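You operate a simulated robot arm through the tools that you are given. There is no shell and no other tool.

The job below is to be done with a simulated robot arm. You get a single attempt, and the scene is never put back.

JOB
Seat the post in its socket, tighten the clamp knob and move the birch and oak logs to the post end.
Fine: the logs on the rack's top; leave the other logs where they lie.

Only the result counts: the job must be done as asked and must still hold three seconds after the hand-in. Knocking over, shifting, dropping, spilling or breaking anything else fails it.

ROBOT AND FRAMES
A 7-joint arm with a fingered hand, fixed in place. Base frame: the origin is at the foot of the arm, x ahead of it, y to its left, z up; the work surface is at about z = 537. Lengths are in mm, angles in degrees, forces in N, time in s.
Its first joint turns from -69.0 to 172.0 degrees. Payload 5 kg.
The TCP is the grasp point between the finger pads, 32 mm short of the fingertips. In the tool frame z runs along the fingers and y along their closing line. Largest opening 160 mm; the body of the gripper starts 89 mm behind the TCP. The gripper is a hand of 3 fingers: y runs from the thumb to the fingers, the wrist lies at [0, 0, -252] in the tool frame, and closing takes about 1.5 s.
Orientation is told as [roll, pitch, yaw] about the base's x, y, z axes, in that order, counted from this pose: with the fingers straight down and closing along the base's y, the tool's x points along the base's -x, its y along +y and its z along -z.

CONTROLS
- The arm moves only by the tool play_rows. Its argument "moves" is a list of rows, each an object of numbers (a shift or turn left out is 0, a gripper value left out holds the last): "wx", "wy", "wz": the turn, a rotation vector about the tool's x, y, z in units of 5 degrees (1.0 is 5 degrees); "x", "y", "z": the shift along the tool's x, y, z in units of 50 mm (1.0 is 50 mm). In form: [{"wx": .., "wy": .., "wz": .., "x": .., "y": .., "z": ..}, ...]. A call has 1 to 20 rows; each row shifts and turns the commanded pose from where the row before left it, along the tool's axes as they then stand. "hand" is the gripper command, from -1 (shut) to 1 (fully open), values between in proportion, set as the call begins (left out, the last holds). A call with a number of a shift or a turn outside -1 to 1 is refused whole. Each row takes 0.2 s and may step no farther than 50 mm and 8.6 degrees from the row before; otherwise, or with a gripper value out of range, the whole call is refused. Where a pose cannot be reached the arm comes as near as it can. A force on the tool above 40 N (or 10 N above the force at the start of the call, whichever is more), or a blocked arm, ends the call early, and 0.2 s more pass. The fingers move at their own pace (about 108 mm/s each) and stop on an object; they squeeze with about 23 N. The grip force told is the motor's: it shows also when the fingers shut on nothing. Time passes only in rows, and 0.2 s behind the last, so rows that do not move let the fingers close. It gives the time, the measured TCP pose, the force on the tool (base axes), the opening and the grip force at its end, in the units of the frame above (readings bear some noise), with the torque about the TCP (base axes, N m) and any sound that the robot's microphone picked up.
- Cameras (640 x 400 px; columns grow to the right, rows downward): "scene" is fixed at [51.4, -650.7, 1258.4]; the picture's right is [0.49, -0.87, 0.00], its down [-0.55, -0.31, -0.77] and it looks along [0.67, 0.38, -0.63] (base axes); focal length 336 px, centre (320, 200). "wrist" rides on the gripper at [65, -4, -116] in the tool frame; the picture's right is [0.06, 1.00, 0.00], its down [-0.87, 0.05, -0.49] and it looks along [-0.49, 0.03, 0.87] (tool axes); focal length 261 px, centre (320, 200). There is no depth. A picture from a camera that has moved, and an enlarged one, comes with that camera's place and axes in the base frame and with its lens.
- grab_frame(camera): a new picture of that camera. It takes no simulated time.
- lift_body(by): slides the trunk up (or, below 0, down) by that many mm; the arm rides with it, the base frame stays. It gives what a move gives, with no picture.
- finger_targets(finger1, finger2, thumb_bend): sets how far each is bent, from 0 (flat) to 1 (curled in); at 0.3 the hand is open as for a grip, at 0.7 the pads meet at the TCP. One left out holds its place. A second passes; each finger stops where it meets its share of the squeeze, and holds until it gets a number again. A gripper value or a shape takes the hand back. It gives what a move gives, with no picture; readings hold the bend of each and the force on the fingers (four entries, about 0 where the hand has none), thumb and palm.
- preshape(shape): the hand has 3 fingers and takes this shape, open, in about a second: jaw (thumb against the fingers, like two jaws); tri (thumb and two fingers); tip (a fingertip pinch); poke (one finger out to press); point (the index stretched); flat (the hand flat); cup (the hand cupped); fist (a fist). The gripper value then closes the fingers along that shape, each until it touches; the sizes above hold for jaw. It gives what a move gives, with no picture.
- close_up(camera, box): a new picture of the part [left, top, right, bottom] of that camera's present view, enlarged. It takes no simulated time.
- close_job(): hands the job in; it is judged then, once.

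Places have to be worked out from the pictures, the camera data and where the tool is seen. Open the gripper and draw the arm clear of the work before you hand the job in, unless the task says otherwise.

The tools are called by a JSON object that holds its "fn" and its "kwargs". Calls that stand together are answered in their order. play_rows: Moves the arm, as the interface text tells. Its arguments: {"type":"object","properties":{"moves":{"type":"array"},"hand":{"type":"number"}},"required":["moves"]} The other tools are called the same way: lift_body (by) slides the trunk up or down; preshape (shape) gives the hand a shape; finger_targets (finger1, finger2, thumb_bend) moves the fingers one by one; grab_frame (camera) takes a picture; close_up (camera, box) takes an enlarged picture of a part of a camera's view; close_job () hands the job in.

At the start:

```text
time: 0.0
tcp_pos: [800.1, -46.3, 876.4]
orientation: [0.0, 0.0, 0.0]
force: [-0.6, 0.3, -0.1]
wrist_torque: [0.03, -0.01, 0.0]
width: 159.8
gripper_force: 0.0
shape: jaw
bend: [0.3, 0.3, 0.3]
finger forces: [0.1, 0.0, 0.0, 0.0, 0.0, 0.0]
trunk travel left (down, up): [-475.0, 465.0]
```

scene: 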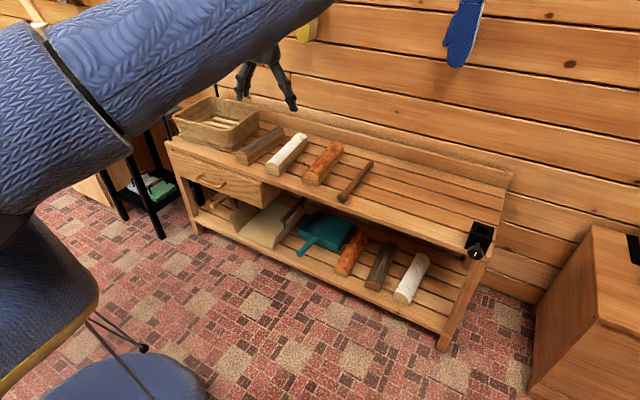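
wrist: 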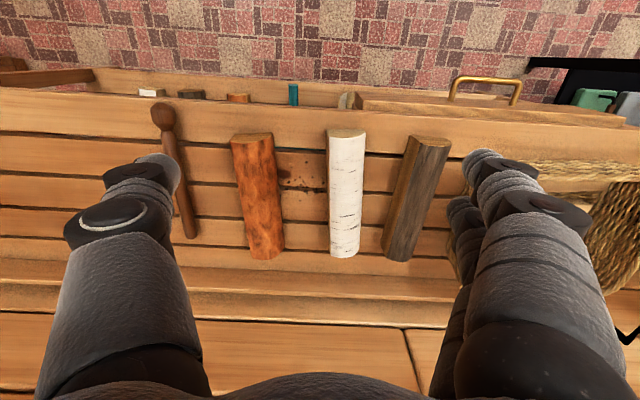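

I'll begin by looking closer at the rack top, the post and the socket.

{"fn": "close_up", "kwargs": {"camera": "scene", "box": [160, 80, 400, 230]}}

{"fn": "close_up", "kwargs": {"camera": "scene", "box": [400, 180, 528, 260]}}

{"fn": "close_up", "kwargs": {"camera": "wrist", "box": [130, 70, 530, 290]}}

```text
2.67 times, centred on (280, 155) of scene
camera zoom: at [51.4, -650.7, 1258.4], right [0.49, -0.87, 0.0], down [-0.55, -0.31, -0.77], along [0.67, 0.38, -0.63], focal length 895 px, centre (427, 320)
```

zoom: 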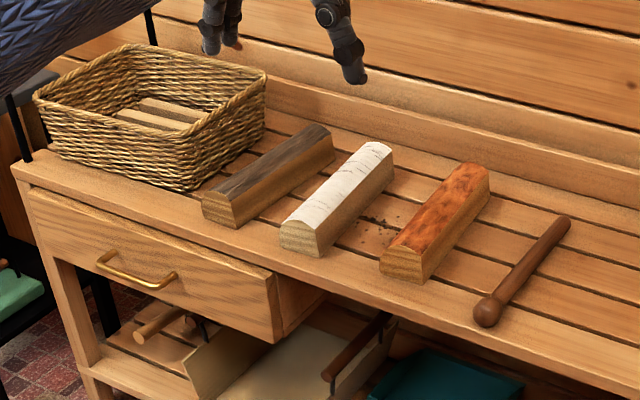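

```text
5.00 times, centred on (464, 220) of scene
camera zoom: at [51.4, -650.7, 1258.4], right [0.49, -0.87, 0.0], down [-0.55, -0.31, -0.77], along [0.67, 0.38, -0.63], focal length 1678 px, centre (-400, 100)
```

zoom: 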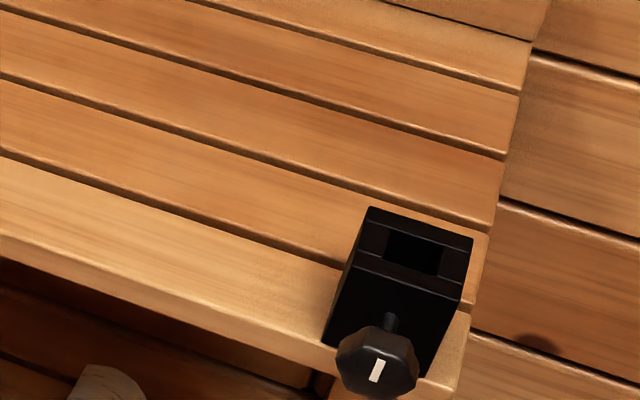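

```text
1.60 times, centred on (330, 180) of wrist
camera zoom: at [733.3, -49.8, 992.4], right [-0.06, 1.0, 0.0], down [0.87, 0.05, 0.49], along [0.49, 0.03, -0.87], focal length 417 px, centre (304, 232)
```

zoom: 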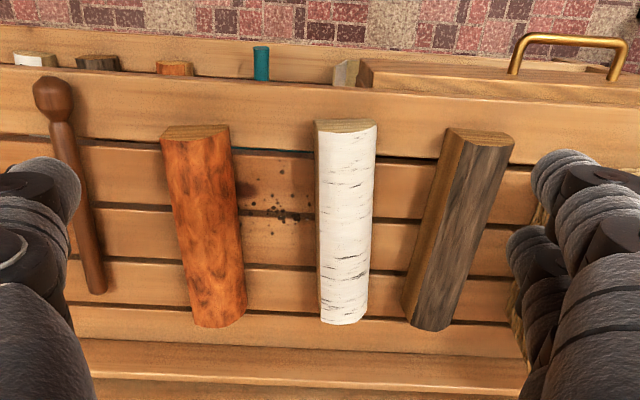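

The post lies on the top at roughly (840, -290) with its ball end toward the robot. The socket block is near (865, -717) with its knob facing the robot, so I move the hand at its present height toward that end for a closer look.

{"fn": "play_rows", "kwargs": {"moves": [{"y": -1}, {"y": -1}, {"y": -1}, {"y": -1}, {"y": -1}], "hand": 1}}

{"fn": "grab_frame", "kwargs": {"camera": "wrist"}}

```text
time: 1.2
tcp_pos: [791.2, -299.3, 879.7]
orientation: [0.1, -0.5, 0.1]
force: [-0.5, -0.1, 0.5]
wrist_torque: [-0.01, 0.02, 0.0]
width: 160.2
gripper_force: 0.0
shape: jaw
bend: [0.3, 0.3, 0.3]
finger forces: [0.0, 0.0, 0.1, 0.0, 0.0, 0.0]
trunk travel left (down, up): [-475.0, 465.0]
```

```text
taken
camera wrist: at [724.6, -302.1, 995.3], right [-0.06, 1.0, 0.0], down [0.87, 0.06, 0.5], along [0.5, 0.03, -0.87], focal length 261 px, centre (320, 200)
```

wrist: 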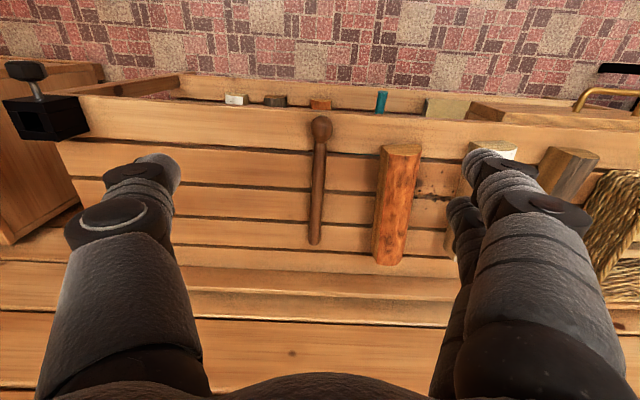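

The post, pine log and socket are in view. I carry on toward the socket to see how far the arm reaches at this height.

{"fn": "play_rows", "kwargs": {"moves": [{"y": -1}, {"y": -1}, {"y": -1}, {"y": -1}, {}, {}]}}

{"fn": "grab_frame", "kwargs": {"camera": "wrist"}}

{"fn": "grab_frame", "kwargs": {"camera": "scene"}}

```text
time: 2.6
tcp_pos: [793.4, -499.8, 884.8]
orientation: [0.0, -0.4, 0.0]
force: [0.2, -0.3, -0.2]
wrist_torque: [-0.05, 0.01, -0.02]
width: 159.8
gripper_force: 0.1
shape: jaw
bend: [0.3, 0.3, 0.3]
finger forces: [0.0, 0.1, 0.1, 0.0, 0.0, 0.0]
trunk travel left (down, up): [-475.0, 465.0]
```

```text
taken
camera wrist: at [726.4, -503.0, 999.9], right [-0.06, 1.0, 0.0], down [0.87, 0.05, 0.5], along [0.5, 0.03, -0.87], focal length 261 px, centre (320, 200)
```

wrist: 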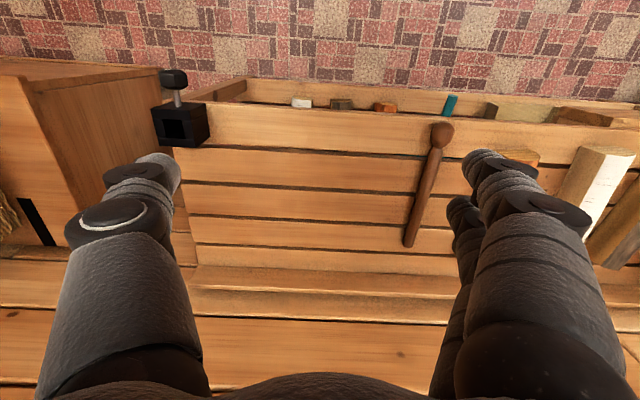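

```text
taken
```

scene: 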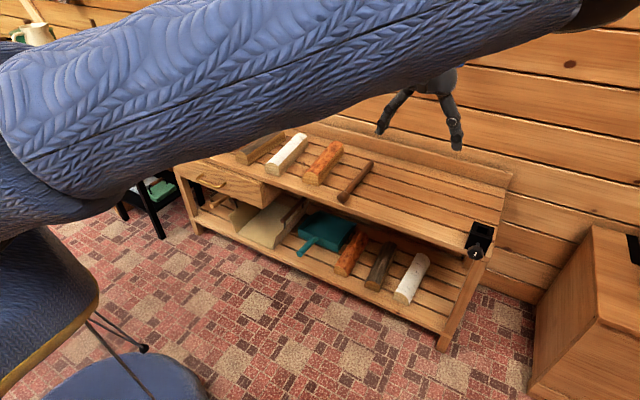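

The hand holds at (793, -500, 885). I lower the trunk 150 mm to bring the shoulder down, which should extend the reach at low heights, and then look again.

{"fn": "lift_body", "kwargs": {"by": -150}}

{"fn": "grab_frame", "kwargs": {"camera": "wrist"}}

{"fn": "grab_frame", "kwargs": {"camera": "scene"}}

```text
time: 4.3
tcp_pos: [792.7, -499.3, 736.7]
orientation: [0.0, -0.4, 0.0]
force: [0.0, 0.3, -0.7]
wrist_torque: [-0.03, -0.02, -0.01]
width: 159.9
gripper_force: 0.1
shape: jaw
bend: [0.3, 0.3, 0.3]
finger forces: [0.1, 0.1, 0.1, 0.1, 0.1, 0.1]
trunk travel left (down, up): [-325.0, 615.0]
```

```text
taken
camera wrist: at [726.4, -502.1, 850.4], right [-0.06, 1.0, 0.0], down [0.87, 0.05, 0.5], along [0.5, 0.03, -0.87], focal length 261 px, centre (320, 200)
```

wrist: 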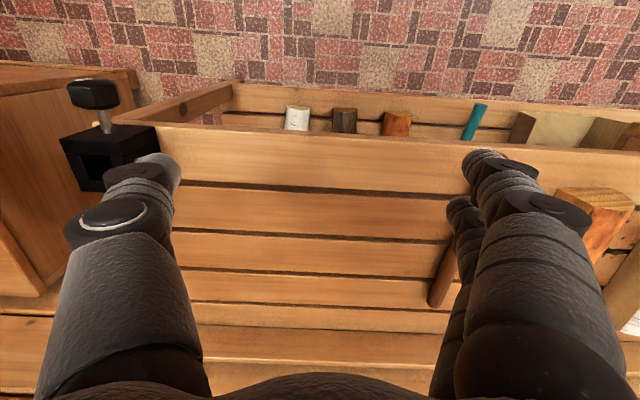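

```text
taken
```

scene: 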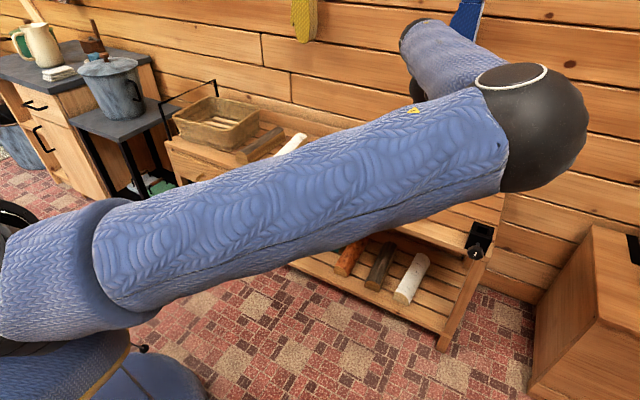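

The reach still has slack, since the elbow is well bent. I move 200 mm further along -y to bring the socket between the fingers.

{"fn": "play_rows", "kwargs": {"moves": [{"y": -1}, {"y": -1}, {"y": -1}, {"y": -1}, {}, {}]}}

{"fn": "grab_frame", "kwargs": {"camera": "wrist"}}

{"fn": "grab_frame", "kwargs": {"camera": "scene"}}

```text
time: 5.8
tcp_pos: [794.6, -697.1, 735.4]
orientation: [0.0, -0.4, 0.0]
force: [-0.6, -0.8, 0.0]
wrist_torque: [0.02, 0.01, -0.03]
width: 159.9
gripper_force: 0.2
shape: jaw
bend: [0.3, 0.3, 0.3]
finger forces: [0.1, 0.0, 0.1, 0.0, 0.1, 0.0]
trunk travel left (down, up): [-325.0, 615.0]
```

```text
taken
camera wrist: at [728.1, -700.1, 849.8], right [-0.06, 1.0, 0.0], down [0.87, 0.05, 0.5], along [0.5, 0.03, -0.87], focal length 261 px, centre (320, 200)
```

wrist: 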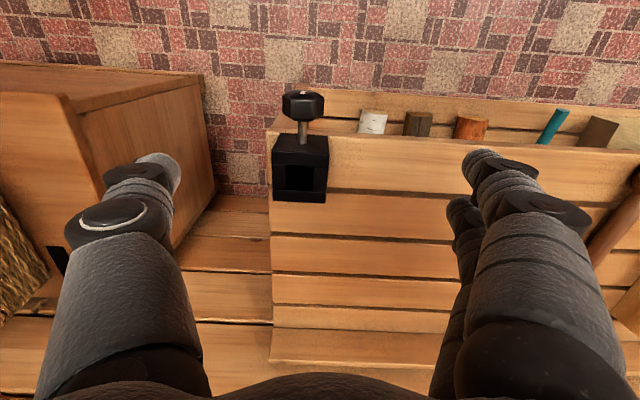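

```text
taken
```

scene: 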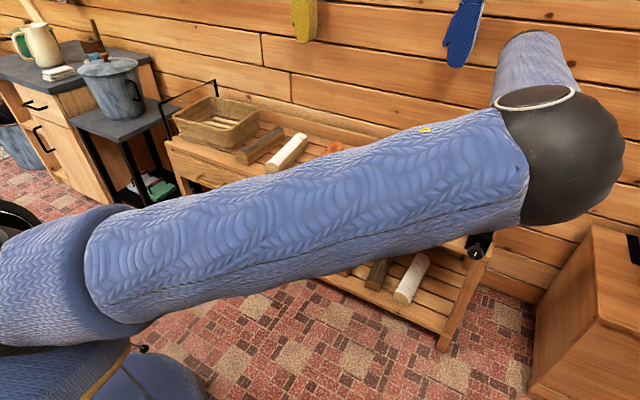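

The arm reached (795, -697, 735) without trouble, so the socket end is reachable. I take close-ups of the socket and knob.

{"fn": "close_up", "kwargs": {"camera": "wrist", "box": [240, 70, 368, 220]}}

{"fn": "close_up", "kwargs": {"camera": "wrist", "box": [260, 80, 344, 140]}}

```text
2.67 times, centred on (304, 145) of wrist
camera zoom: at [728.1, -700.1, 849.8], right [-0.06, 1.0, 0.0], down [0.87, 0.05, 0.5], along [0.5, 0.03, -0.87], focal length 695 px, centre (363, 347)
```

zoom: 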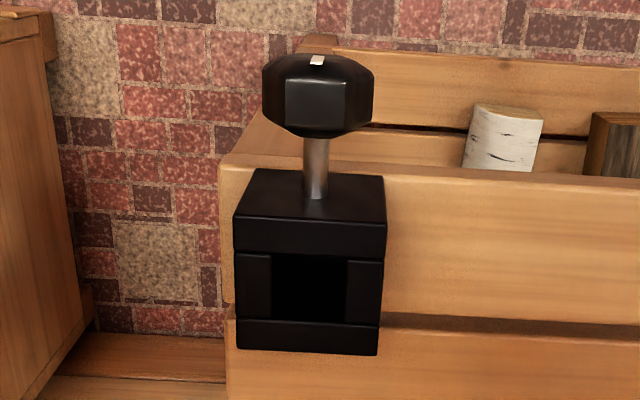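

```text
6.67 times, centred on (302, 110) of wrist
camera zoom: at [728.1, -700.1, 849.8], right [-0.06, 1.0, 0.0], down [0.87, 0.05, 0.5], along [0.5, 0.03, -0.87], focal length 1738 px, centre (440, 800)
```

zoom: 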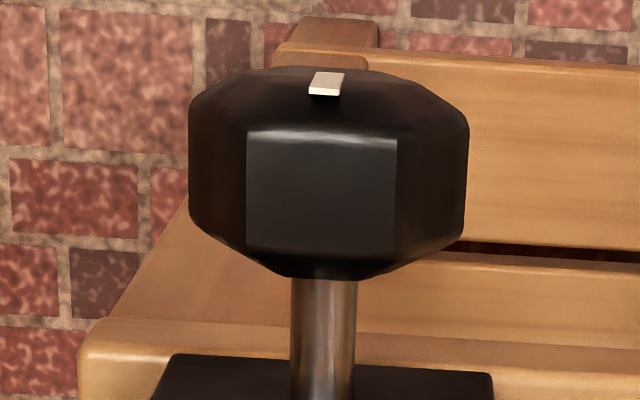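

The socket is a 56 mm box with a square hole of about 27 mm, and the knob sits on a steel shaft facing the robot with its white mark at the top face. I go back over the post to look at its shape and place.

{"fn": "play_rows", "kwargs": {"moves": [{"y": 1}, {"y": 1}, {"y": 1}, {"y": 1}, {"y": 1}, {"y": 1}, {"y": 1}, {"y": 0.8}, {}, {}]}}

{"fn": "grab_frame", "kwargs": {"camera": "wrist"}}

{"fn": "close_up", "kwargs": {"camera": "wrist", "box": [200, 60, 440, 260]}}

{"fn": "grab_frame", "kwargs": {"camera": "scene"}}

```text
time: 8.0
tcp_pos: [793.0, -307.5, 737.0]
orientation: [0.0, -0.4, 0.0]
force: [-0.6, -0.3, -0.2]
wrist_torque: [0.02, 0.0, 0.02]
width: 159.9
gripper_force: 0.1
shape: jaw
bend: [0.3, 0.3, 0.3]
finger forces: [0.0, 0.0, 0.0, 0.0, 0.0, 0.1]
trunk travel left (down, up): [-325.0, 615.0]
```

```text
taken
camera wrist: at [726.6, -310.6, 851.2], right [-0.06, 1.0, 0.0], down [0.87, 0.05, 0.5], along [0.5, 0.03, -0.87], focal length 261 px, centre (320, 200)
```

wrist: 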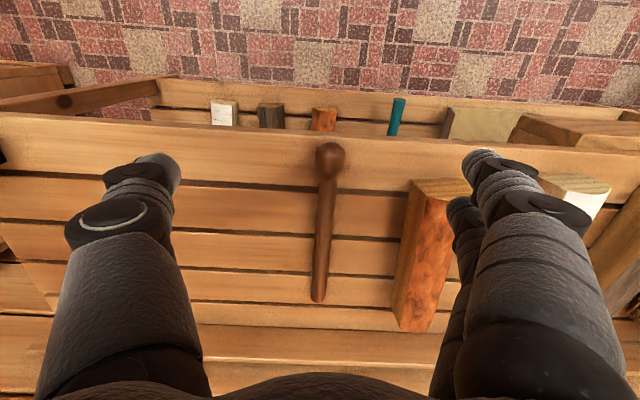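

```text
2.00 times, centred on (320, 160) of wrist
camera zoom: at [726.6, -310.6, 851.2], right [-0.06, 1.0, 0.0], down [0.87, 0.05, 0.5], along [0.5, 0.03, -0.87], focal length 521 px, centre (320, 280)
```

zoom: 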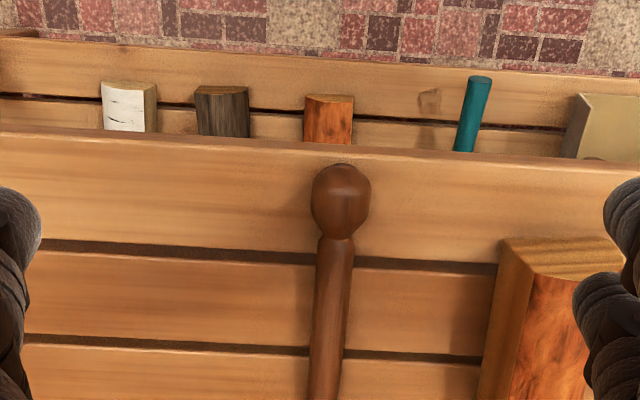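

```text
taken
```

scene: 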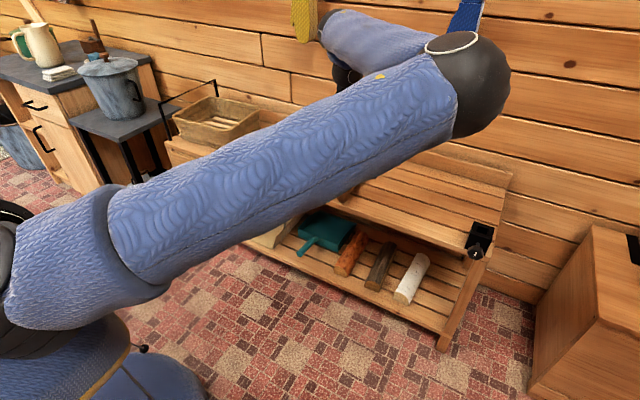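

The post runs from its ball at x≈840 to its plain end at x≈1095, near y≈-290. Standing it upright takes a large hand rotation, so I check up here in the clear how far the wrist can yaw, turning 90° about the tool axis.

{"fn": "play_rows", "kwargs": {"moves": [{"wz": 1}, {"wz": 1}, {"wz": 1}, {"wz": 1}, {"wz": 1}, {"wz": 1}, {"wz": 1}, {"wz": 1}, {"wz": 1}, {"wz": 1}, {"wz": 1}, {"wz": 1}, {"wz": 1}, {"wz": 1}, {"wz": 1}, {"wz": 1}, {"wz": 1}, {"wz": 1}, {}, {}]}}

{"fn": "grab_frame", "kwargs": {"camera": "scene"}}

{"fn": "grab_frame", "kwargs": {"camera": "wrist"}}

```text
time: 12.2
tcp_pos: [792.9, -308.5, 733.5]
orientation: [0.5, 0.0, -90.0]
force: [0.2, -0.4, -0.1]
wrist_torque: [-0.01, -0.01, -0.02]
width: 159.7
gripper_force: 0.1
shape: jaw
bend: [0.3, 0.3, 0.3]
finger forces: [0.0, 0.1, 0.0, 0.0, 0.1, 0.0]
trunk travel left (down, up): [-325.0, 615.0]
```

```text
taken
```

scene: 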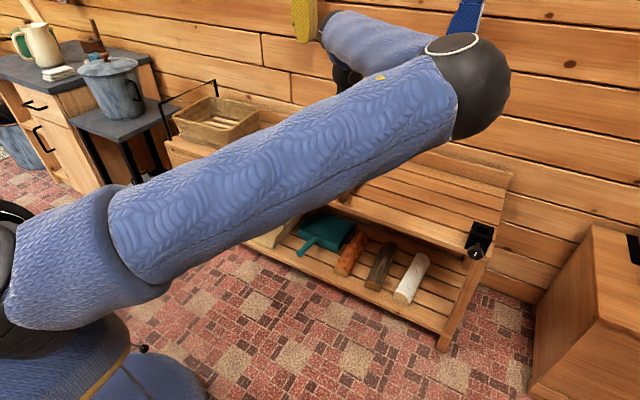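

```text
taken
camera wrist: at [788.0, -242.4, 849.8], right [1.0, 0.06, 0.01], down [0.05, -0.87, 0.49], along [0.04, -0.49, -0.87], focal length 261 px, centre (320, 200)
```

wrist: 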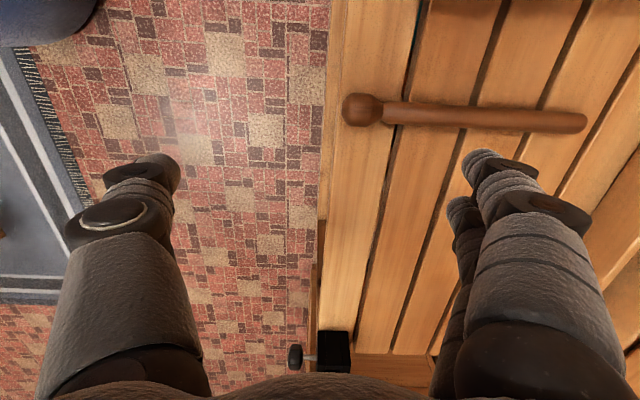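

The wrist reached yaw -90 easily, and this view confirms the post lies from (840, -291) to (1099, -293). I continue to -180 to see if that is reachable.

{"fn": "play_rows", "kwargs": {"moves": [{"wz": 1}, {"wz": 1}, {"wz": 1}, {"wz": 1}, {"wz": 1}, {"wz": 1}, {"wz": 1}, {"wz": 1}, {"wz": 1}, {"wz": 1}, {"wz": 1}, {"wz": 1}, {"wz": 1}, {"wz": 1}, {"wz": 1}, {"wz": 1}, {"wz": 1}, {"wz": 1}, {}, {}]}}

{"fn": "grab_frame", "kwargs": {"camera": "wrist"}}

{"fn": "grab_frame", "kwargs": {"camera": "scene"}}

```text
time: 16.4
tcp_pos: [793.5, -308.9, 735.5]
orientation: [0.4, 0.2, -120.0]
force: [-0.4, 0.5, 0.8]
wrist_torque: [0.0, 0.02, -0.01]
width: 159.6
gripper_force: 0.1
shape: jaw
bend: [0.3, 0.3, 0.3]
finger forces: [0.1, 0.0, 0.1, 0.0, 0.0, 0.0]
out of reach, approached as far as the arm can: row 7, 8, 9, 10, 11, 12, 13, 14, 15, 16, 17, 18
trunk travel left (down, up): [-325.0, 615.0]
```

```text
taken
camera wrist: at [819.9, -249.4, 850.7], right [0.9, -0.45, 0.01], down [-0.39, -0.78, 0.49], along [-0.21, -0.44, -0.87], focal length 261 px, centre (320, 200)
```

wrist: 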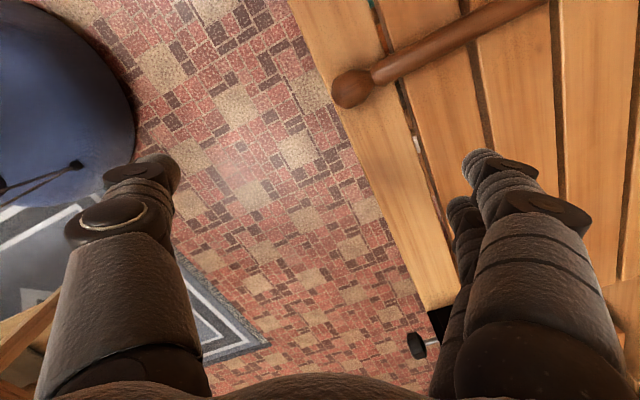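

```text
taken
```

scene: 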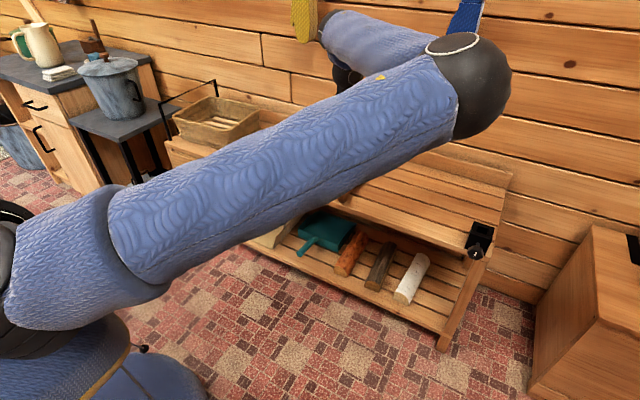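

The yaw stops at -120 in this direction. I now rotate back the other way to find the opposite limit.

{"fn": "play_rows", "kwargs": {"moves": [{"wz": -1}, {"wz": -1}, {"wz": -1}, {"wz": -1}, {"wz": -1}, {"wz": -1}, {"wz": -1}, {"wz": -1}, {"wz": -1}, {"wz": -1}, {"wz": -1}, {"wz": -1}, {"wz": -1}, {"wz": -1}, {"wz": -1}, {"wz": -1}, {"wz": -1}, {"wz": -1}, {"wz": -1}, {"wz": -1}]}}

{"fn": "play_rows", "kwargs": {"moves": [{"wz": -1}, {"wz": -1}, {"wz": -1}, {"wz": -1}, {"wz": -1}, {"wz": -1}, {"wz": -1}, {"wz": -1}, {"wz": -1}, {"wz": -1}, {"wz": -1}, {"wz": -1}, {"wz": -1}, {"wz": -1}, {"wz": -1}, {"wz": -1}, {"wz": -1}, {"wz": -1}, {"wz": -1}, {"wz": -1}]}}

{"fn": "grab_frame", "kwargs": {"camera": "wrist"}}

```text
time: 20.6
tcp_pos: [793.0, -311.3, 734.9]
orientation: [0.2, -0.3, -19.9]
force: [1.1, -0.7, 0.0]
wrist_torque: [0.03, 0.03, 0.03]
width: 159.7
gripper_force: 0.1
shape: jaw
bend: [0.3, 0.3, 0.3]
finger forces: [0.0, 0.0, 0.0, 0.0, 0.0, 0.0]
trunk travel left (down, up): [-325.0, 615.0]
```

```text
time: 24.8
tcp_pos: [793.4, -307.4, 735.5]
orientation: [-0.3, 0.0, 80.1]
force: [0.0, 0.7, -0.2]
wrist_torque: [0.01, -0.01, -0.02]
width: 160.0
gripper_force: 0.0
shape: jaw
bend: [0.3, 0.3, 0.3]
finger forces: [0.0, 0.0, 0.1, 0.0, 0.1, 0.0]
trunk travel left (down, up): [-325.0, 615.0]
```

```text
taken
camera wrist: at [784.6, -371.9, 850.7], right [-0.99, 0.11, -0.01], down [0.09, 0.87, 0.49], along [0.06, 0.49, -0.87], focal length 261 px, centre (320, 200)
```

wrist: 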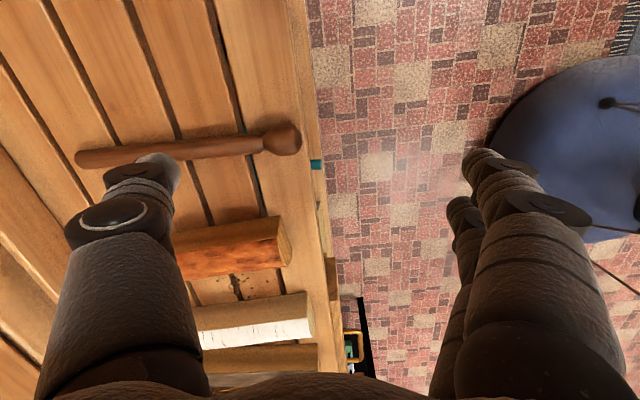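

The yaw turned freely to +80. I continue to find the upper limit.

{"fn": "play_rows", "kwargs": {"moves": [{"wz": -1}, {"wz": -1}, {"wz": -1}, {"wz": -1}, {"wz": -1}, {"wz": -1}, {"wz": -1}, {"wz": -1}, {"wz": -1}, {"wz": -1}, {"wz": -1}, {"wz": -1}, {"wz": -1}, {"wz": -1}, {"wz": -1}, {"wz": -1}, {"wz": -1}, {"wz": -1}, {"wz": -1}, {"wz": -1}]}}

{"fn": "grab_frame", "kwargs": {"camera": "wrist"}}

{"fn": "grab_frame", "kwargs": {"camera": "scene"}}

```text
time: 28.9
tcp_pos: [792.7, -310.0, 734.9]
orientation: [0.1, 0.4, -179.8]
force: [-0.4, 0.5, -0.9]
wrist_torque: [-0.02, 0.02, 0.0]
width: 159.9
gripper_force: 0.0
shape: jaw
bend: [0.3, 0.3, 0.3]
finger forces: [0.0, 0.0, 0.0, 0.0, 0.0, 0.1]
trunk travel left (down, up): [-325.0, 615.0]
```

```text
taken
camera wrist: at [857.0, -304.1, 850.9], right [0.06, -1.0, 0.0], down [-0.87, -0.06, 0.49], along [-0.48, -0.03, -0.87], focal length 261 px, centre (320, 200)
```

wrist: 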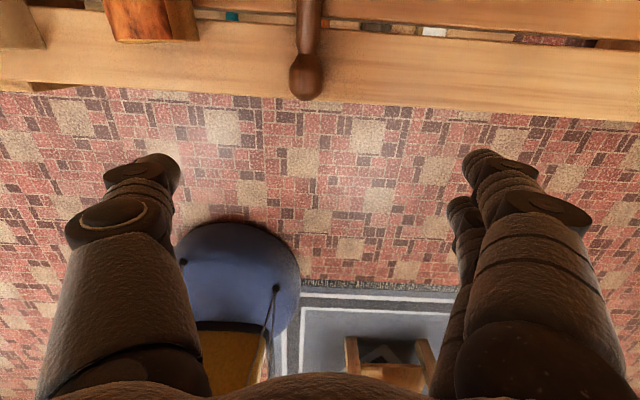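

```text
taken
```

scene: 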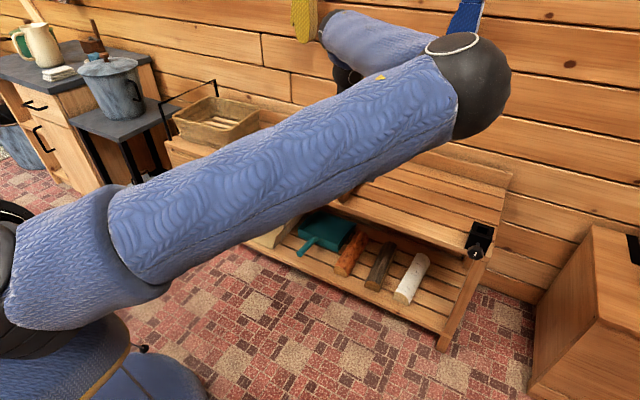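

Yaw 180 is reachable through the positive side. So I can grip the post with the hand reversed, turn back to yaw 0 and pitch forward, which puts the ball up and the plain end down. Before picking, I test the horizontal hand pose at the socket, starting by turning back.

{"fn": "play_rows", "kwargs": {"moves": [{"wz": 1}, {"wz": 1}, {"wz": 1}, {"wz": 1}, {"wz": 1}, {"wz": 1}, {"wz": 1}, {"wz": 1}, {"wz": 1}, {"wz": 1}, {"wz": 1}, {"wz": 1}, {"wz": 1}, {"wz": 1}, {"wz": 1}, {"wz": 1}, {"wz": 1}, {"wz": 1}, {"wz": 1}, {"wz": 1}]}}

{"fn": "play_rows", "kwargs": {"moves": [{"wz": 1}, {"wz": 1}, {"wz": 1}, {"wz": 1}, {"wz": 1}, {"wz": 1}, {"wz": 1}, {"wz": 1}, {"wz": 1}, {"wz": 1}, {"wz": 1}, {"wz": 1}, {"wz": 1}, {"wz": 1}, {"wz": 1}, {"wz": 1}, {"z": -0.5}, {}]}}

{"fn": "play_rows", "kwargs": {"moves": [{"y": -1}, {"y": -1}, {"y": -1}, {"y": -1}, {"y": -1}, {"y": -1}, {"y": -1}, {"y": -1}, {}, {}]}}

```text
time: 33.1
tcp_pos: [793.9, -310.0, 735.7]
orientation: [-0.4, -0.1, 79.9]
force: [0.4, -0.1, -0.5]
wrist_torque: [-0.02, -0.02, -0.01]
width: 160.0
gripper_force: 0.1
shape: jaw
bend: [0.3, 0.3, 0.3]
finger forces: [0.1, 0.1, 0.0, 0.1, 0.1, 0.0]
trunk travel left (down, up): [-325.0, 615.0]
```

```text
time: 37.0
tcp_pos: [794.9, -309.2, 757.9]
orientation: [0.1, -0.3, 0.0]
force: [0.1, -0.4, 0.4]
wrist_torque: [-0.01, 0.01, 0.01]
width: 159.7
gripper_force: 0.0
shape: jaw
bend: [0.3, 0.3, 0.3]
finger forces: [0.0, 0.0, 0.1, 0.0, 0.0, 0.0]
trunk travel left (down, up): [-325.0, 615.0]
```

```text
time: 39.1
tcp_pos: [795.6, -708.0, 758.9]
orientation: [0.0, -0.4, 0.0]
force: [0.2, 0.4, 0.4]
wrist_torque: [0.01, -0.01, 0.04]
width: 159.7
gripper_force: 0.1
shape: jaw
bend: [0.3, 0.3, 0.3]
finger forces: [0.1, 0.0, 0.1, 0.1, 0.1, 0.0]
trunk travel left (down, up): [-325.0, 615.0]
```

I'm at (796, -708, 759). I pitch the hand forward so the fingers swing toward +x, in two stages.

{"fn": "play_rows", "kwargs": {"moves": [{"wy": -1}, {"wy": -1}, {"wy": -1}, {"wy": -1}, {"wy": -1}, {"wy": -1}, {"wy": -1}, {"wy": -1}, {"wy": -1}, {"wy": -1}, {}, {}]}}

{"fn": "grab_frame", "kwargs": {"camera": "scene"}}

{"fn": "grab_frame", "kwargs": {"camera": "wrist"}}

```text
time: 41.8
tcp_pos: [791.6, -709.7, 759.7]
orientation: [0.0, -50.4, 0.0]
force: [0.4, 0.6, 0.5]
wrist_torque: [-0.01, 0.04, 0.01]
width: 159.9
gripper_force: 0.0
shape: jaw
bend: [0.3, 0.3, 0.3]
finger forces: [0.0, 0.0, 0.1, 0.1, 0.0, 0.0]
trunk travel left (down, up): [-325.0, 615.0]
```

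```text
taken
```

scene: 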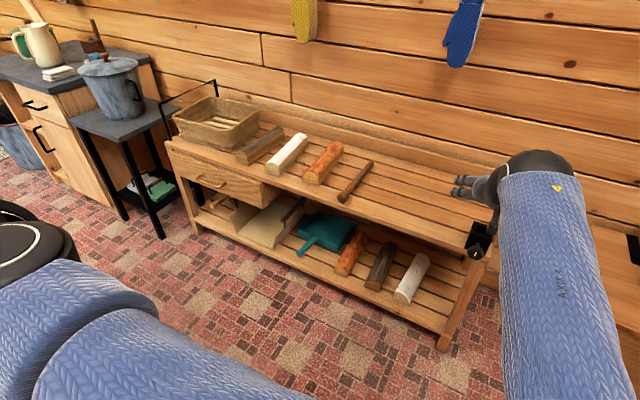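

```text
taken
camera wrist: at [660.7, -711.9, 783.1], right [-0.04, 1.0, -0.05], down [0.17, 0.05, 0.98], along [0.98, 0.03, -0.18], focal length 261 px, centre (320, 200)
```

wrist: 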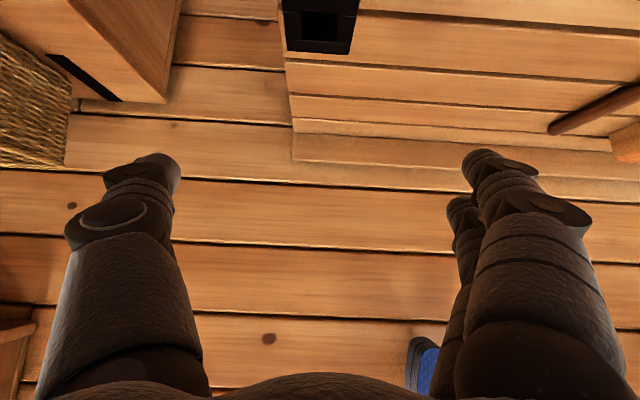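

Pitch 50° is fine and the elbow swings out to the right front. I continue to 90°.

{"fn": "play_rows", "kwargs": {"moves": [{"wy": -1}, {"wy": -1}, {"wy": -1}, {"wy": -1}, {"wy": -1}, {"wy": -1}, {"wy": -1}, {"wy": -0.92}, {}, {}]}}

{"fn": "grab_frame", "kwargs": {"camera": "scene"}}

{"fn": "grab_frame", "kwargs": {"camera": "wrist"}}

```text
time: 44.0
tcp_pos: [794.9, -709.7, 760.8]
orientation: [-144.1, -90.0, 144.1]
force: [0.2, -0.2, 0.5]
wrist_torque: [-0.01, -0.04, 0.01]
width: 159.8
gripper_force: 0.1
shape: jaw
bend: [0.3, 0.3, 0.3]
finger forces: [0.1, 0.0, 0.0, 0.0, 0.0, 0.0]
trunk travel left (down, up): [-325.0, 615.0]
```

```text
taken
```

scene: 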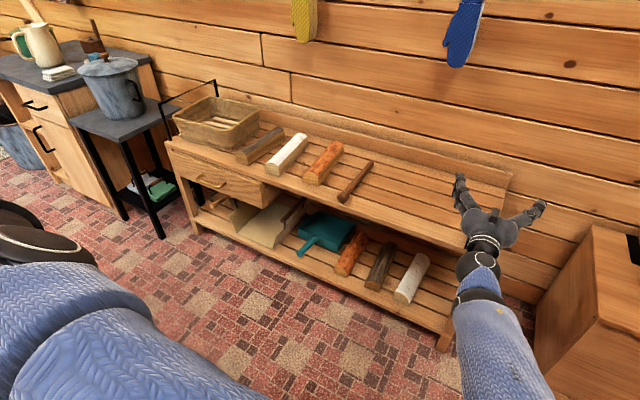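

```text
taken
camera wrist: at [676.3, -712.6, 694.9], right [0.0, 1.0, -0.06], down [-0.49, 0.05, 0.87], along [0.87, 0.03, 0.49], focal length 261 px, centre (320, 200)
```

wrist: 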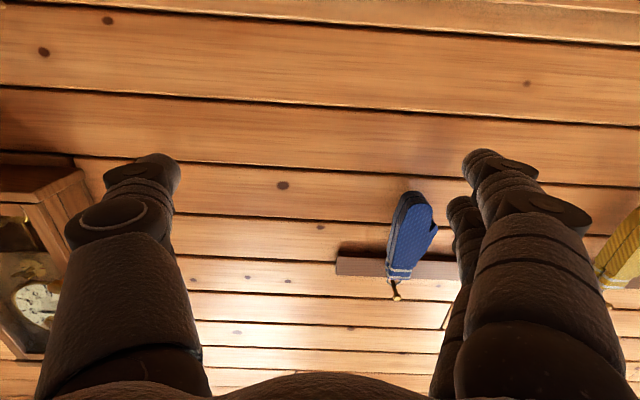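

The horizontal pose works at the socket, and tool x points down there, which is what I want for ball-up. Now I return the hand to vertical and head back to pick up the post.

{"fn": "play_rows", "kwargs": {"moves": [{"wy": 1}, {"wy": 1}, {"wy": 1}, {"wy": 1}, {"wy": 1}, {"wy": 1}, {"wy": 1}, {"wy": 1}, {"wy": 1}, {"wy": 1}, {"wy": 1}, {"wy": 1}, {"wy": 1}, {"wy": 1}, {"wy": 1}, {"wy": 1}, {"wy": 1}, {"wy": 1}, {}, {}]}}

{"fn": "play_rows", "kwargs": {"moves": [{"y": 1}, {"y": 1}, {"y": 1}, {"y": 1}, {"y": 1}, {"y": 1}, {"y": 1}, {"y": 1}, {"y": 0.35}, {}, {}]}}

{"fn": "play_rows", "kwargs": {"moves": [{"wz": -1}, {"wz": -1}, {"wz": -1}, {"wz": -1}, {"wz": -1}, {"wz": -1}, {"wz": -1}, {"wz": -1}, {"wz": -1}, {"wz": -1}, {"wz": -1}, {"wz": -1}, {"wz": -1}, {"wz": -1}, {"wz": -1}, {"wz": -1}, {"wz": -1}, {"wz": -1}, {}, {}]}}

{"fn": "play_rows", "kwargs": {"moves": [{"wz": -1}, {"wz": -1}, {"wz": -1}, {"wz": -1}, {"wz": -1}, {"wz": -1}, {"wz": -1}, {"wz": -1}, {"wz": -1}, {"wz": -1}, {"wz": -1}, {"wz": -1}, {"wz": -1}, {"wz": -1}, {"wz": -1}, {"wz": -1}, {"wz": -1}, {"wz": -1}, {}, {}]}}

```text
time: 48.1
tcp_pos: [794.6, -710.8, 758.9]
orientation: [0.1, 0.1, 0.0]
force: [0.0, -1.2, -1.0]
wrist_torque: [0.03, 0.02, 0.04]
width: 159.9
gripper_force: 0.0
shape: jaw
bend: [0.3, 0.3, 0.3]
finger forces: [0.0, 0.0, 0.0, 0.1, 0.0, 0.0]
trunk travel left (down, up): [-325.0, 615.0]
```

```text
time: 50.5
tcp_pos: [795.8, -291.0, 761.3]
orientation: [0.0, 0.0, 0.0]
force: [0.0, 1.2, 0.3]
wrist_torque: [-0.07, -0.02, 0.01]
width: 160.0
gripper_force: 0.1
shape: jaw
bend: [0.3, 0.3, 0.3]
finger forces: [0.0, 0.1, 0.1, 0.0, 0.0, 0.1]
trunk travel left (down, up): [-325.0, 615.0]
```

```text
time: 54.8
tcp_pos: [793.3, -291.6, 760.4]
orientation: [0.0, 0.0, 90.0]
force: [0.0, 0.3, -0.6]
wrist_torque: [0.02, 0.0, 0.0]
width: 159.8
gripper_force: 0.1
shape: jaw
bend: [0.3, 0.3, 0.3]
finger forces: [0.0, 0.0, 0.0, 0.1, 0.0, 0.0]
trunk travel left (down, up): [-325.0, 615.0]
```

```text
time: 59.0
tcp_pos: [793.8, -291.8, 758.9]
orientation: [0.1, 0.0, -180.1]
force: [-0.1, -0.6, 0.2]
wrist_torque: [-0.03, -0.01, 0.02]
width: 160.0
gripper_force: 0.1
shape: jaw
bend: [0.3, 0.3, 0.3]
finger forces: [0.0, 0.0, 0.0, 0.0, 0.0, 0.0]
trunk travel left (down, up): [-325.0, 615.0]
```

The hand is reversed at yaw 180. I move to x≈950, mid-shaft, and down part of the way, then check the alignment.

{"fn": "play_rows", "kwargs": {"moves": [{"x": 1}, {"x": 1}, {"x": 1}, {"x": 0.1}, {"z": 0.8}, {"z": 0.8}, {}, {}]}}

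{"fn": "grab_frame", "kwargs": {"camera": "wrist"}}

{"fn": "grab_frame", "kwargs": {"camera": "scene"}}

```text
time: 60.8
tcp_pos: [950.0, -293.9, 680.6]
orientation: [0.1, 0.0, 180.0]
force: [0.1, 0.6, -0.2]
wrist_torque: [0.02, -0.01, -0.03]
width: 159.8
gripper_force: 0.0
shape: jaw
bend: [0.3, 0.3, 0.3]
finger forces: [0.0, 0.0, 0.1, 0.0, 0.1, 0.0]
trunk travel left (down, up): [-325.0, 615.0]
```

```text
taken
camera wrist: at [1014.0, -288.7, 795.4], right [0.06, -1.0, 0.0], down [-0.87, -0.05, 0.49], along [-0.49, -0.03, -0.87], focal length 261 px, centre (320, 200)
```

wrist: 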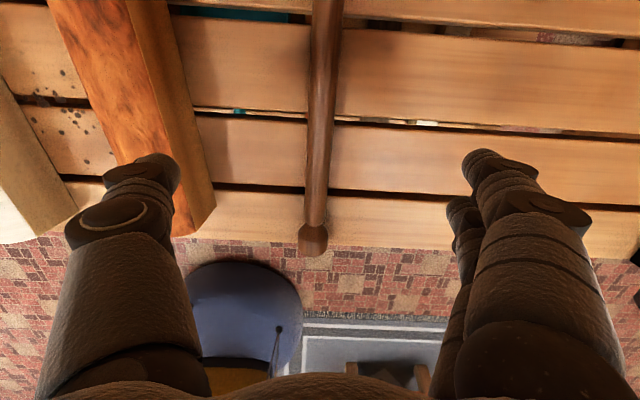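

```text
taken
```

scene: 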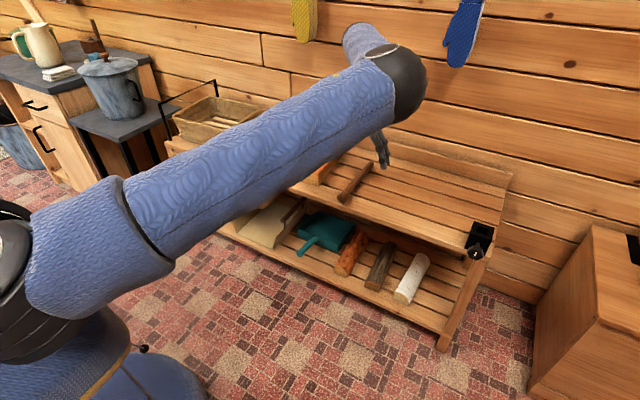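

The post's centre line is about 2 mm off the TCP, which is fine. I narrow the opening to keep the thumb clear of the pine log and descend to just above the table.

{"fn": "play_rows", "kwargs": {"moves": [{}, {}, {}, {"z": 0.6}, {"z": 0.5}, {"z": 0.4}, {"z": 0.3}, {"z": 0.2}, {}], "hand": -0.2}}

{"fn": "grab_frame", "kwargs": {"camera": "wrist"}}

{"fn": "close_up", "kwargs": {"camera": "scene", "box": [310, 120, 430, 220]}}

```text
time: 62.8
tcp_pos: [950.0, -291.4, 583.5]
orientation: [0.0, 0.2, 180.0]
force: [3.2, -1.6, 15.2]
wrist_torque: [-0.59, -0.04, 0.12]
width: 64.9
gripper_force: 0.1
shape: jaw
bend: [0.74, 0.74, 0.7]
finger forces: [6.6, 7.5, 0.0, 0.1, 1.5, 0.0]
trunk travel left (down, up): [-325.0, 615.0]
```

```text
taken
camera wrist: at [1013.0, -287.7, 698.5], right [0.06, -1.0, 0.0], down [-0.87, -0.05, 0.49], along [-0.49, -0.03, -0.87], focal length 261 px, centre (320, 200)
```

wrist: 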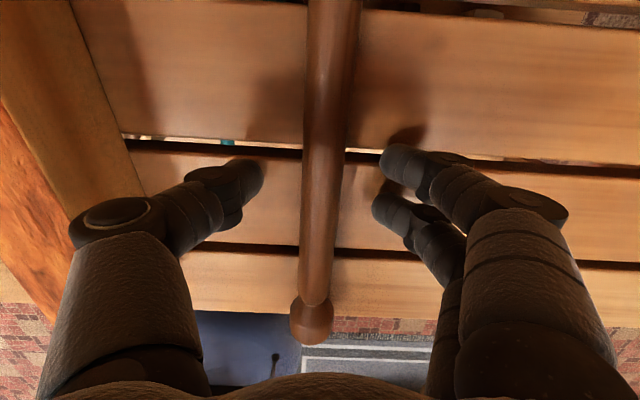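

```text
4.00 times, centred on (370, 170) of scene
camera zoom: at [51.4, -650.7, 1258.4], right [0.49, -0.87, 0.0], down [-0.55, -0.31, -0.77], along [0.67, 0.38, -0.63], focal length 1343 px, centre (120, 320)
```

zoom: 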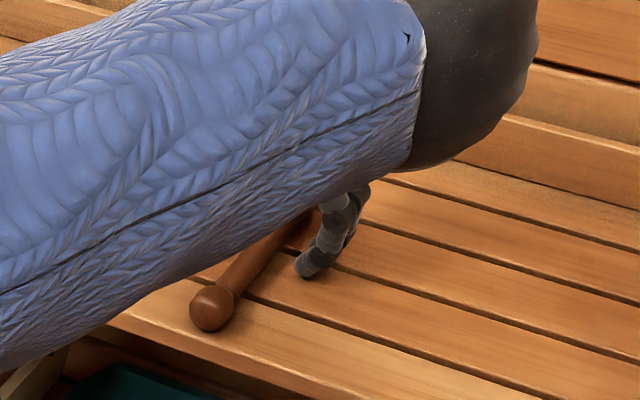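

The fingertips touched the table with about 15 N at TCP z≈583.5, so the slats sit a bit higher than 537, nearer 548. I back off 6 mm and close on the shaft.

{"fn": "play_rows", "kwargs": {"moves": [{"z": -0.12}, {}]}}

{"fn": "play_rows", "kwargs": {"moves": [{}, {}, {}, {}, {}], "hand": -0.6}}

{"fn": "grab_frame", "kwargs": {"camera": "wrist"}}

```text
time: 63.4
tcp_pos: [947.7, -292.5, 586.0]
orientation: [0.1, 0.0, -180.0]
force: [-1.1, 0.4, 0.8]
wrist_torque: [0.02, 0.02, 0.01]
width: 64.3
gripper_force: 0.1
shape: jaw
bend: [0.73, 0.73, 0.7]
finger forces: [0.0, 0.0, 0.0, 0.0, 0.0, 0.0]
trunk travel left (down, up): [-325.0, 615.0]
```

```text
time: 64.5
tcp_pos: [948.9, -292.4, 586.0]
orientation: [0.1, 0.0, 179.9]
force: [0.1, 0.4, -0.5]
wrist_torque: [-0.02, 0.01, 0.03]
width: 32.5
gripper_force: 0.0
shape: jaw
bend: [0.73, 0.73, 0.7]
finger forces: [0.0, 0.0, 0.1, 0.0, 0.0, 0.0]
trunk travel left (down, up): [-325.0, 615.0]
```

```text
taken
camera wrist: at [1013.1, -287.2, 701.4], right [0.06, -1.0, 0.0], down [-0.87, -0.05, 0.49], along [-0.49, -0.03, -0.87], focal length 261 px, centre (320, 200)
```

wrist: 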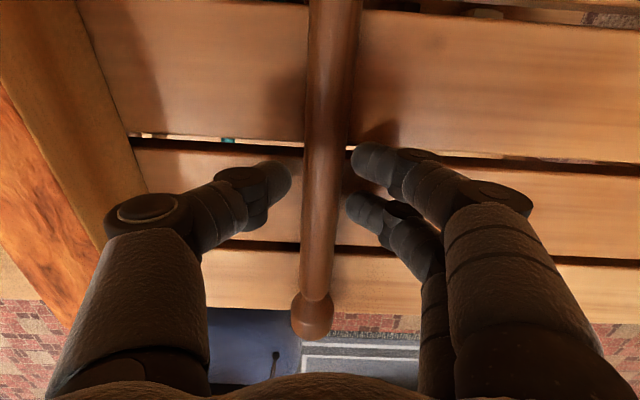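

The fingers straddle the shaft symmetrically with no contact force. I close fully to grip it.

{"fn": "play_rows", "kwargs": {"moves": [{}, {}, {}, {}, {}, {}], "hand": -1}}

{"fn": "grab_frame", "kwargs": {"camera": "wrist"}}

```text
time: 66.0
tcp_pos: [948.9, -291.4, 586.7]
orientation: [0.0, 0.0, 180.0]
force: [-0.4, -0.3, 0.2]
wrist_torque: [-0.01, 0.01, 0.02]
width: 17.3
gripper_force: 22.9
shape: jaw
bend: [0.72, 0.72, 0.7]
finger forces: [10.3, 10.2, 0.0, 0.1, 20.4, 0.0]
trunk travel left (down, up): [-325.0, 615.0]
```

```text
taken
camera wrist: at [1013.1, -287.2, 701.3], right [0.06, -1.0, 0.0], down [-0.87, -0.05, 0.49], along [-0.49, -0.03, -0.87], focal length 261 px, centre (320, 200)
```

wrist: 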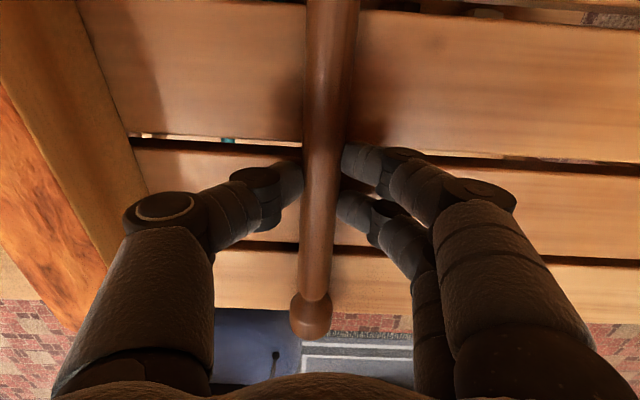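

The shaft is gripped with 23 N, shared evenly between the fingers and thumb. I lift it slowly and check.

{"fn": "play_rows", "kwargs": {"moves": [{"z": -0.2}, {"z": -0.4}, {"z": -0.6}, {"z": -0.8}, {"z": -0.8}, {}]}}

{"fn": "grab_frame", "kwargs": {"camera": "wrist"}}

{"fn": "close_up", "kwargs": {"camera": "scene", "box": [280, 80, 440, 220]}}

```text
time: 67.3
tcp_pos: [949.7, -296.6, 725.2]
orientation: [0.0, 0.0, 180.0]
force: [-0.1, -0.4, -0.4]
wrist_torque: [0.03, -0.01, -0.06]
width: 17.3
gripper_force: 22.9
shape: jaw
bend: [0.72, 0.72, 0.7]
finger forces: [10.3, 10.2, 0.0, 0.0, 20.4, 0.0]
trunk travel left (down, up): [-325.0, 615.0]
```

```text
taken
camera wrist: at [1014.1, -290.4, 840.8], right [0.06, -1.0, 0.0], down [-0.87, -0.05, 0.49], along [-0.49, -0.03, -0.87], focal length 261 px, centre (320, 200)
```

wrist: 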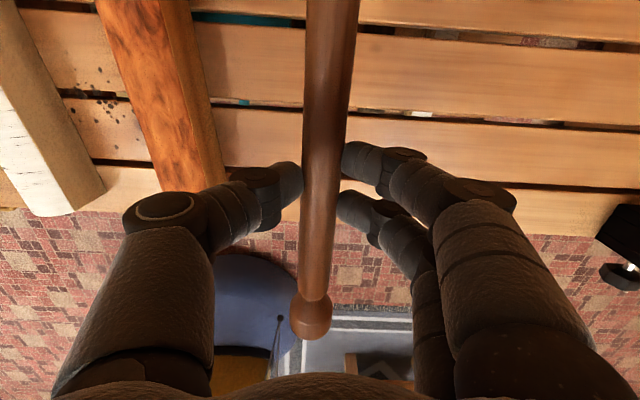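

```text
2.86 times, centred on (360, 150) of scene
camera zoom: at [51.4, -650.7, 1258.4], right [0.49, -0.87, 0.0], down [-0.55, -0.31, -0.77], along [0.67, 0.38, -0.63], focal length 959 px, centre (206, 343)
```

zoom: 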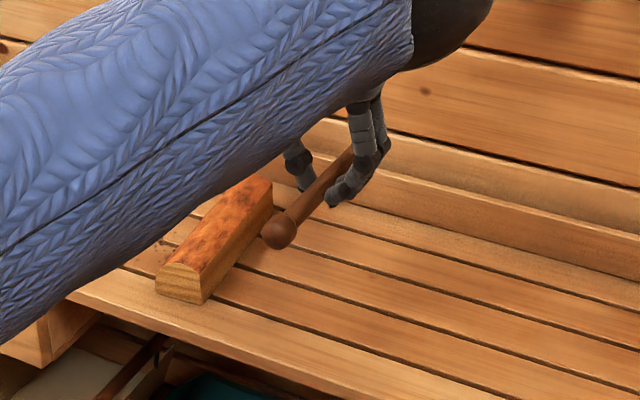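

The post is held firmly at mid-shaft, with the plain end about 139 mm from the grip. I raise it, draw back to x≈850 and turn the hand back toward yaw 0.

{"fn": "play_rows", "kwargs": {"moves": [{"z": -0.8}, {"z": -0.8}, {"z": -0.8}, {"x": -0.8}, {"x": -0.8}, {"x": -0.4}, {}]}}

{"fn": "play_rows", "kwargs": {"moves": [{"wz": 0.5}, {"wz": 1}, {"wz": 1}, {"wz": 1}, {"wz": 1}, {"wz": 1}, {"wz": 1}, {"wz": 1}, {"wz": 1}, {"wz": 1}, {"wz": 1}, {"wz": 1}, {"wz": 1}, {"wz": 1}, {"wz": 1}, {"wz": 1}, {"wz": 1}, {"wz": 1}, {"wz": 0.5}, {}]}}

{"fn": "play_rows", "kwargs": {"moves": [{"wz": 0.5}, {"wz": 1}, {"wz": 1}, {"wz": 1}, {"wz": 1}, {"wz": 1}, {"wz": 1}, {"wz": 1}, {"wz": 1}, {"wz": 1}, {"wz": 1}, {"wz": 1}, {"wz": 1}, {"wz": 1}, {"wz": 1}, {"wz": 1}, {"wz": 1}, {"wz": 1}, {"wz": 0.5}, {}]}}

{"fn": "grab_frame", "kwargs": {"camera": "wrist"}}

```text
time: 69.0
tcp_pos: [846.5, -292.8, 846.0]
orientation: [0.0, -0.1, 180.0]
force: [-0.5, 0.3, -0.4]
wrist_torque: [0.01, -0.02, 0.02]
width: 17.2
gripper_force: 23.5
shape: jaw
bend: [0.72, 0.72, 0.7]
finger forces: [10.3, 10.2, 0.1, 0.0, 20.4, 0.0]
trunk travel left (down, up): [-325.0, 615.0]
```

```text
time: 73.2
tcp_pos: [849.3, -292.5, 847.6]
orientation: [-0.1, 0.0, 90.0]
force: [1.2, -0.3, -1.7]
wrist_torque: [0.0, 0.02, 0.01]
width: 17.5
gripper_force: 23.2
shape: jaw
bend: [0.72, 0.72, 0.7]
finger forces: [10.3, 10.3, 0.0, 0.0, 20.5, 0.0]
trunk travel left (down, up): [-325.0, 615.0]
```

```text
time: 77.3
tcp_pos: [849.8, -292.3, 846.8]
orientation: [0.0, 0.0, -0.1]
force: [0.6, 0.0, -1.2]
wrist_torque: [0.02, 0.05, 0.01]
width: 17.5
gripper_force: 22.7
shape: jaw
bend: [0.72, 0.72, 0.7]
finger forces: [10.3, 10.3, 0.0, 0.1, 20.6, 0.0]
trunk travel left (down, up): [-325.0, 615.0]
```

```text
taken
camera wrist: at [782.8, -294.9, 961.5], right [-0.06, 1.0, 0.0], down [0.87, 0.05, 0.49], along [0.49, 0.03, -0.87], focal length 261 px, centre (320, 200)
```

wrist: 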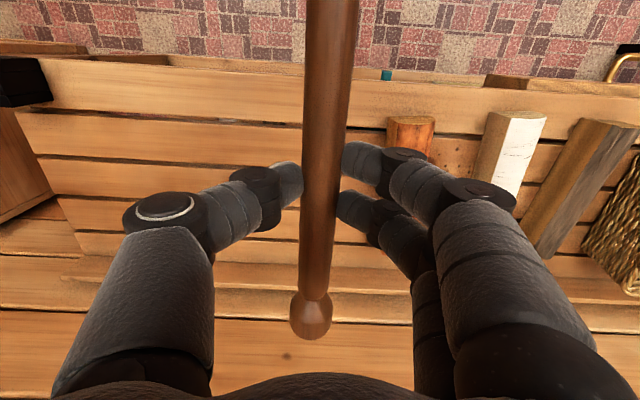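

The ball now points away from the robot. I move over toward the socket at y≈-715 with the post held high.

{"fn": "play_rows", "kwargs": {"moves": [{"x": 0.8}, {"x": 0.2, "y": -0.6}, {"y": -0.9}, {"y": -0.9}, {"y": -0.9}, {"y": -0.9}, {"y": -0.9}, {"y": -0.9}, {"y": -0.9}, {"y": -0.9}, {"y": -0.66}, {}, {}]}}

{"fn": "play_rows", "kwargs": {"moves": [{"wy": -0.5}, {"wy": -1}, {"wy": -1}, {"wy": -1}, {"wy": -1}, {"wy": -1}, {"wy": -1}, {"wy": -1}, {"wy": -1}, {"wy": -1}, {"wy": -1}, {"wy": -1}, {"wy": -1}, {"wy": -1}, {"wy": -1}, {"wy": -1}, {"wy": -1}, {"wy": -0.6}, {}, {}]}}

{"fn": "grab_frame", "kwargs": {"camera": "scene"}}

{"fn": "grab_frame", "kwargs": {"camera": "wrist"}}

```text
time: 80.2
tcp_pos: [799.7, -713.8, 840.7]
orientation: [0.1, -0.5, 0.0]
force: [-0.4, -1.0, -1.7]
wrist_torque: [-0.01, 0.0, -0.02]
width: 17.3
gripper_force: 23.1
shape: jaw
bend: [0.72, 0.72, 0.7]
finger forces: [10.4, 10.2, 0.0, 0.0, 20.7, 0.0]
out of reach, approached as far as the arm can: row 11
trunk travel left (down, up): [-325.0, 615.0]
```

```text
time: 84.3
tcp_pos: [801.1, -714.0, 839.7]
orientation: [-0.2, -85.5, 0.0]
force: [-0.8, 0.0, -1.2]
wrist_torque: [-0.01, 0.0, 0.03]
width: 17.3
gripper_force: 23.2
shape: jaw
bend: [0.72, 0.72, 0.7]
finger forces: [10.2, 10.1, 0.1, 0.0, 20.2, 0.0]
trunk travel left (down, up): [-325.0, 615.0]
```

```text
taken
```

scene: 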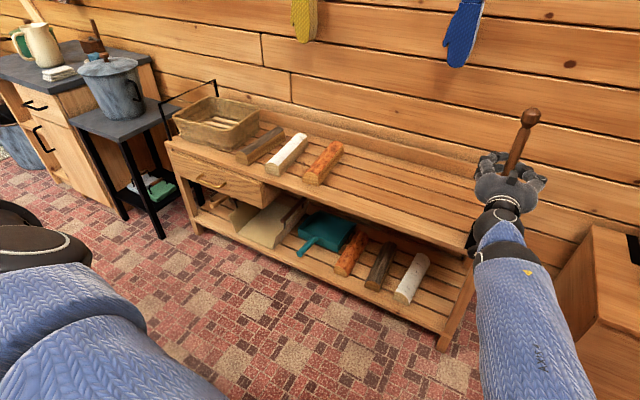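

```text
taken
camera wrist: at [678.5, -715.8, 783.7], right [0.0, 1.0, -0.06], down [-0.42, 0.05, 0.9], along [0.91, 0.03, 0.42], focal length 261 px, centre (320, 200)
```

wrist: 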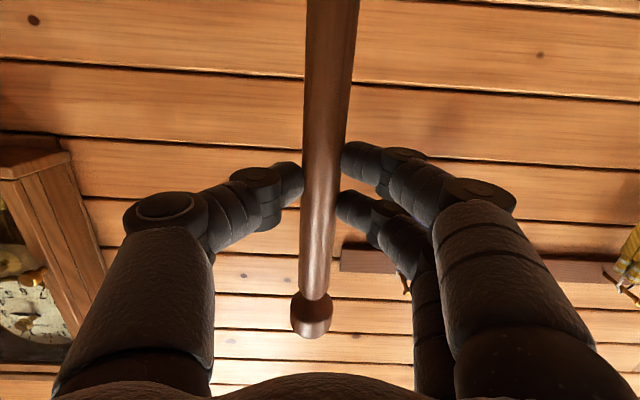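

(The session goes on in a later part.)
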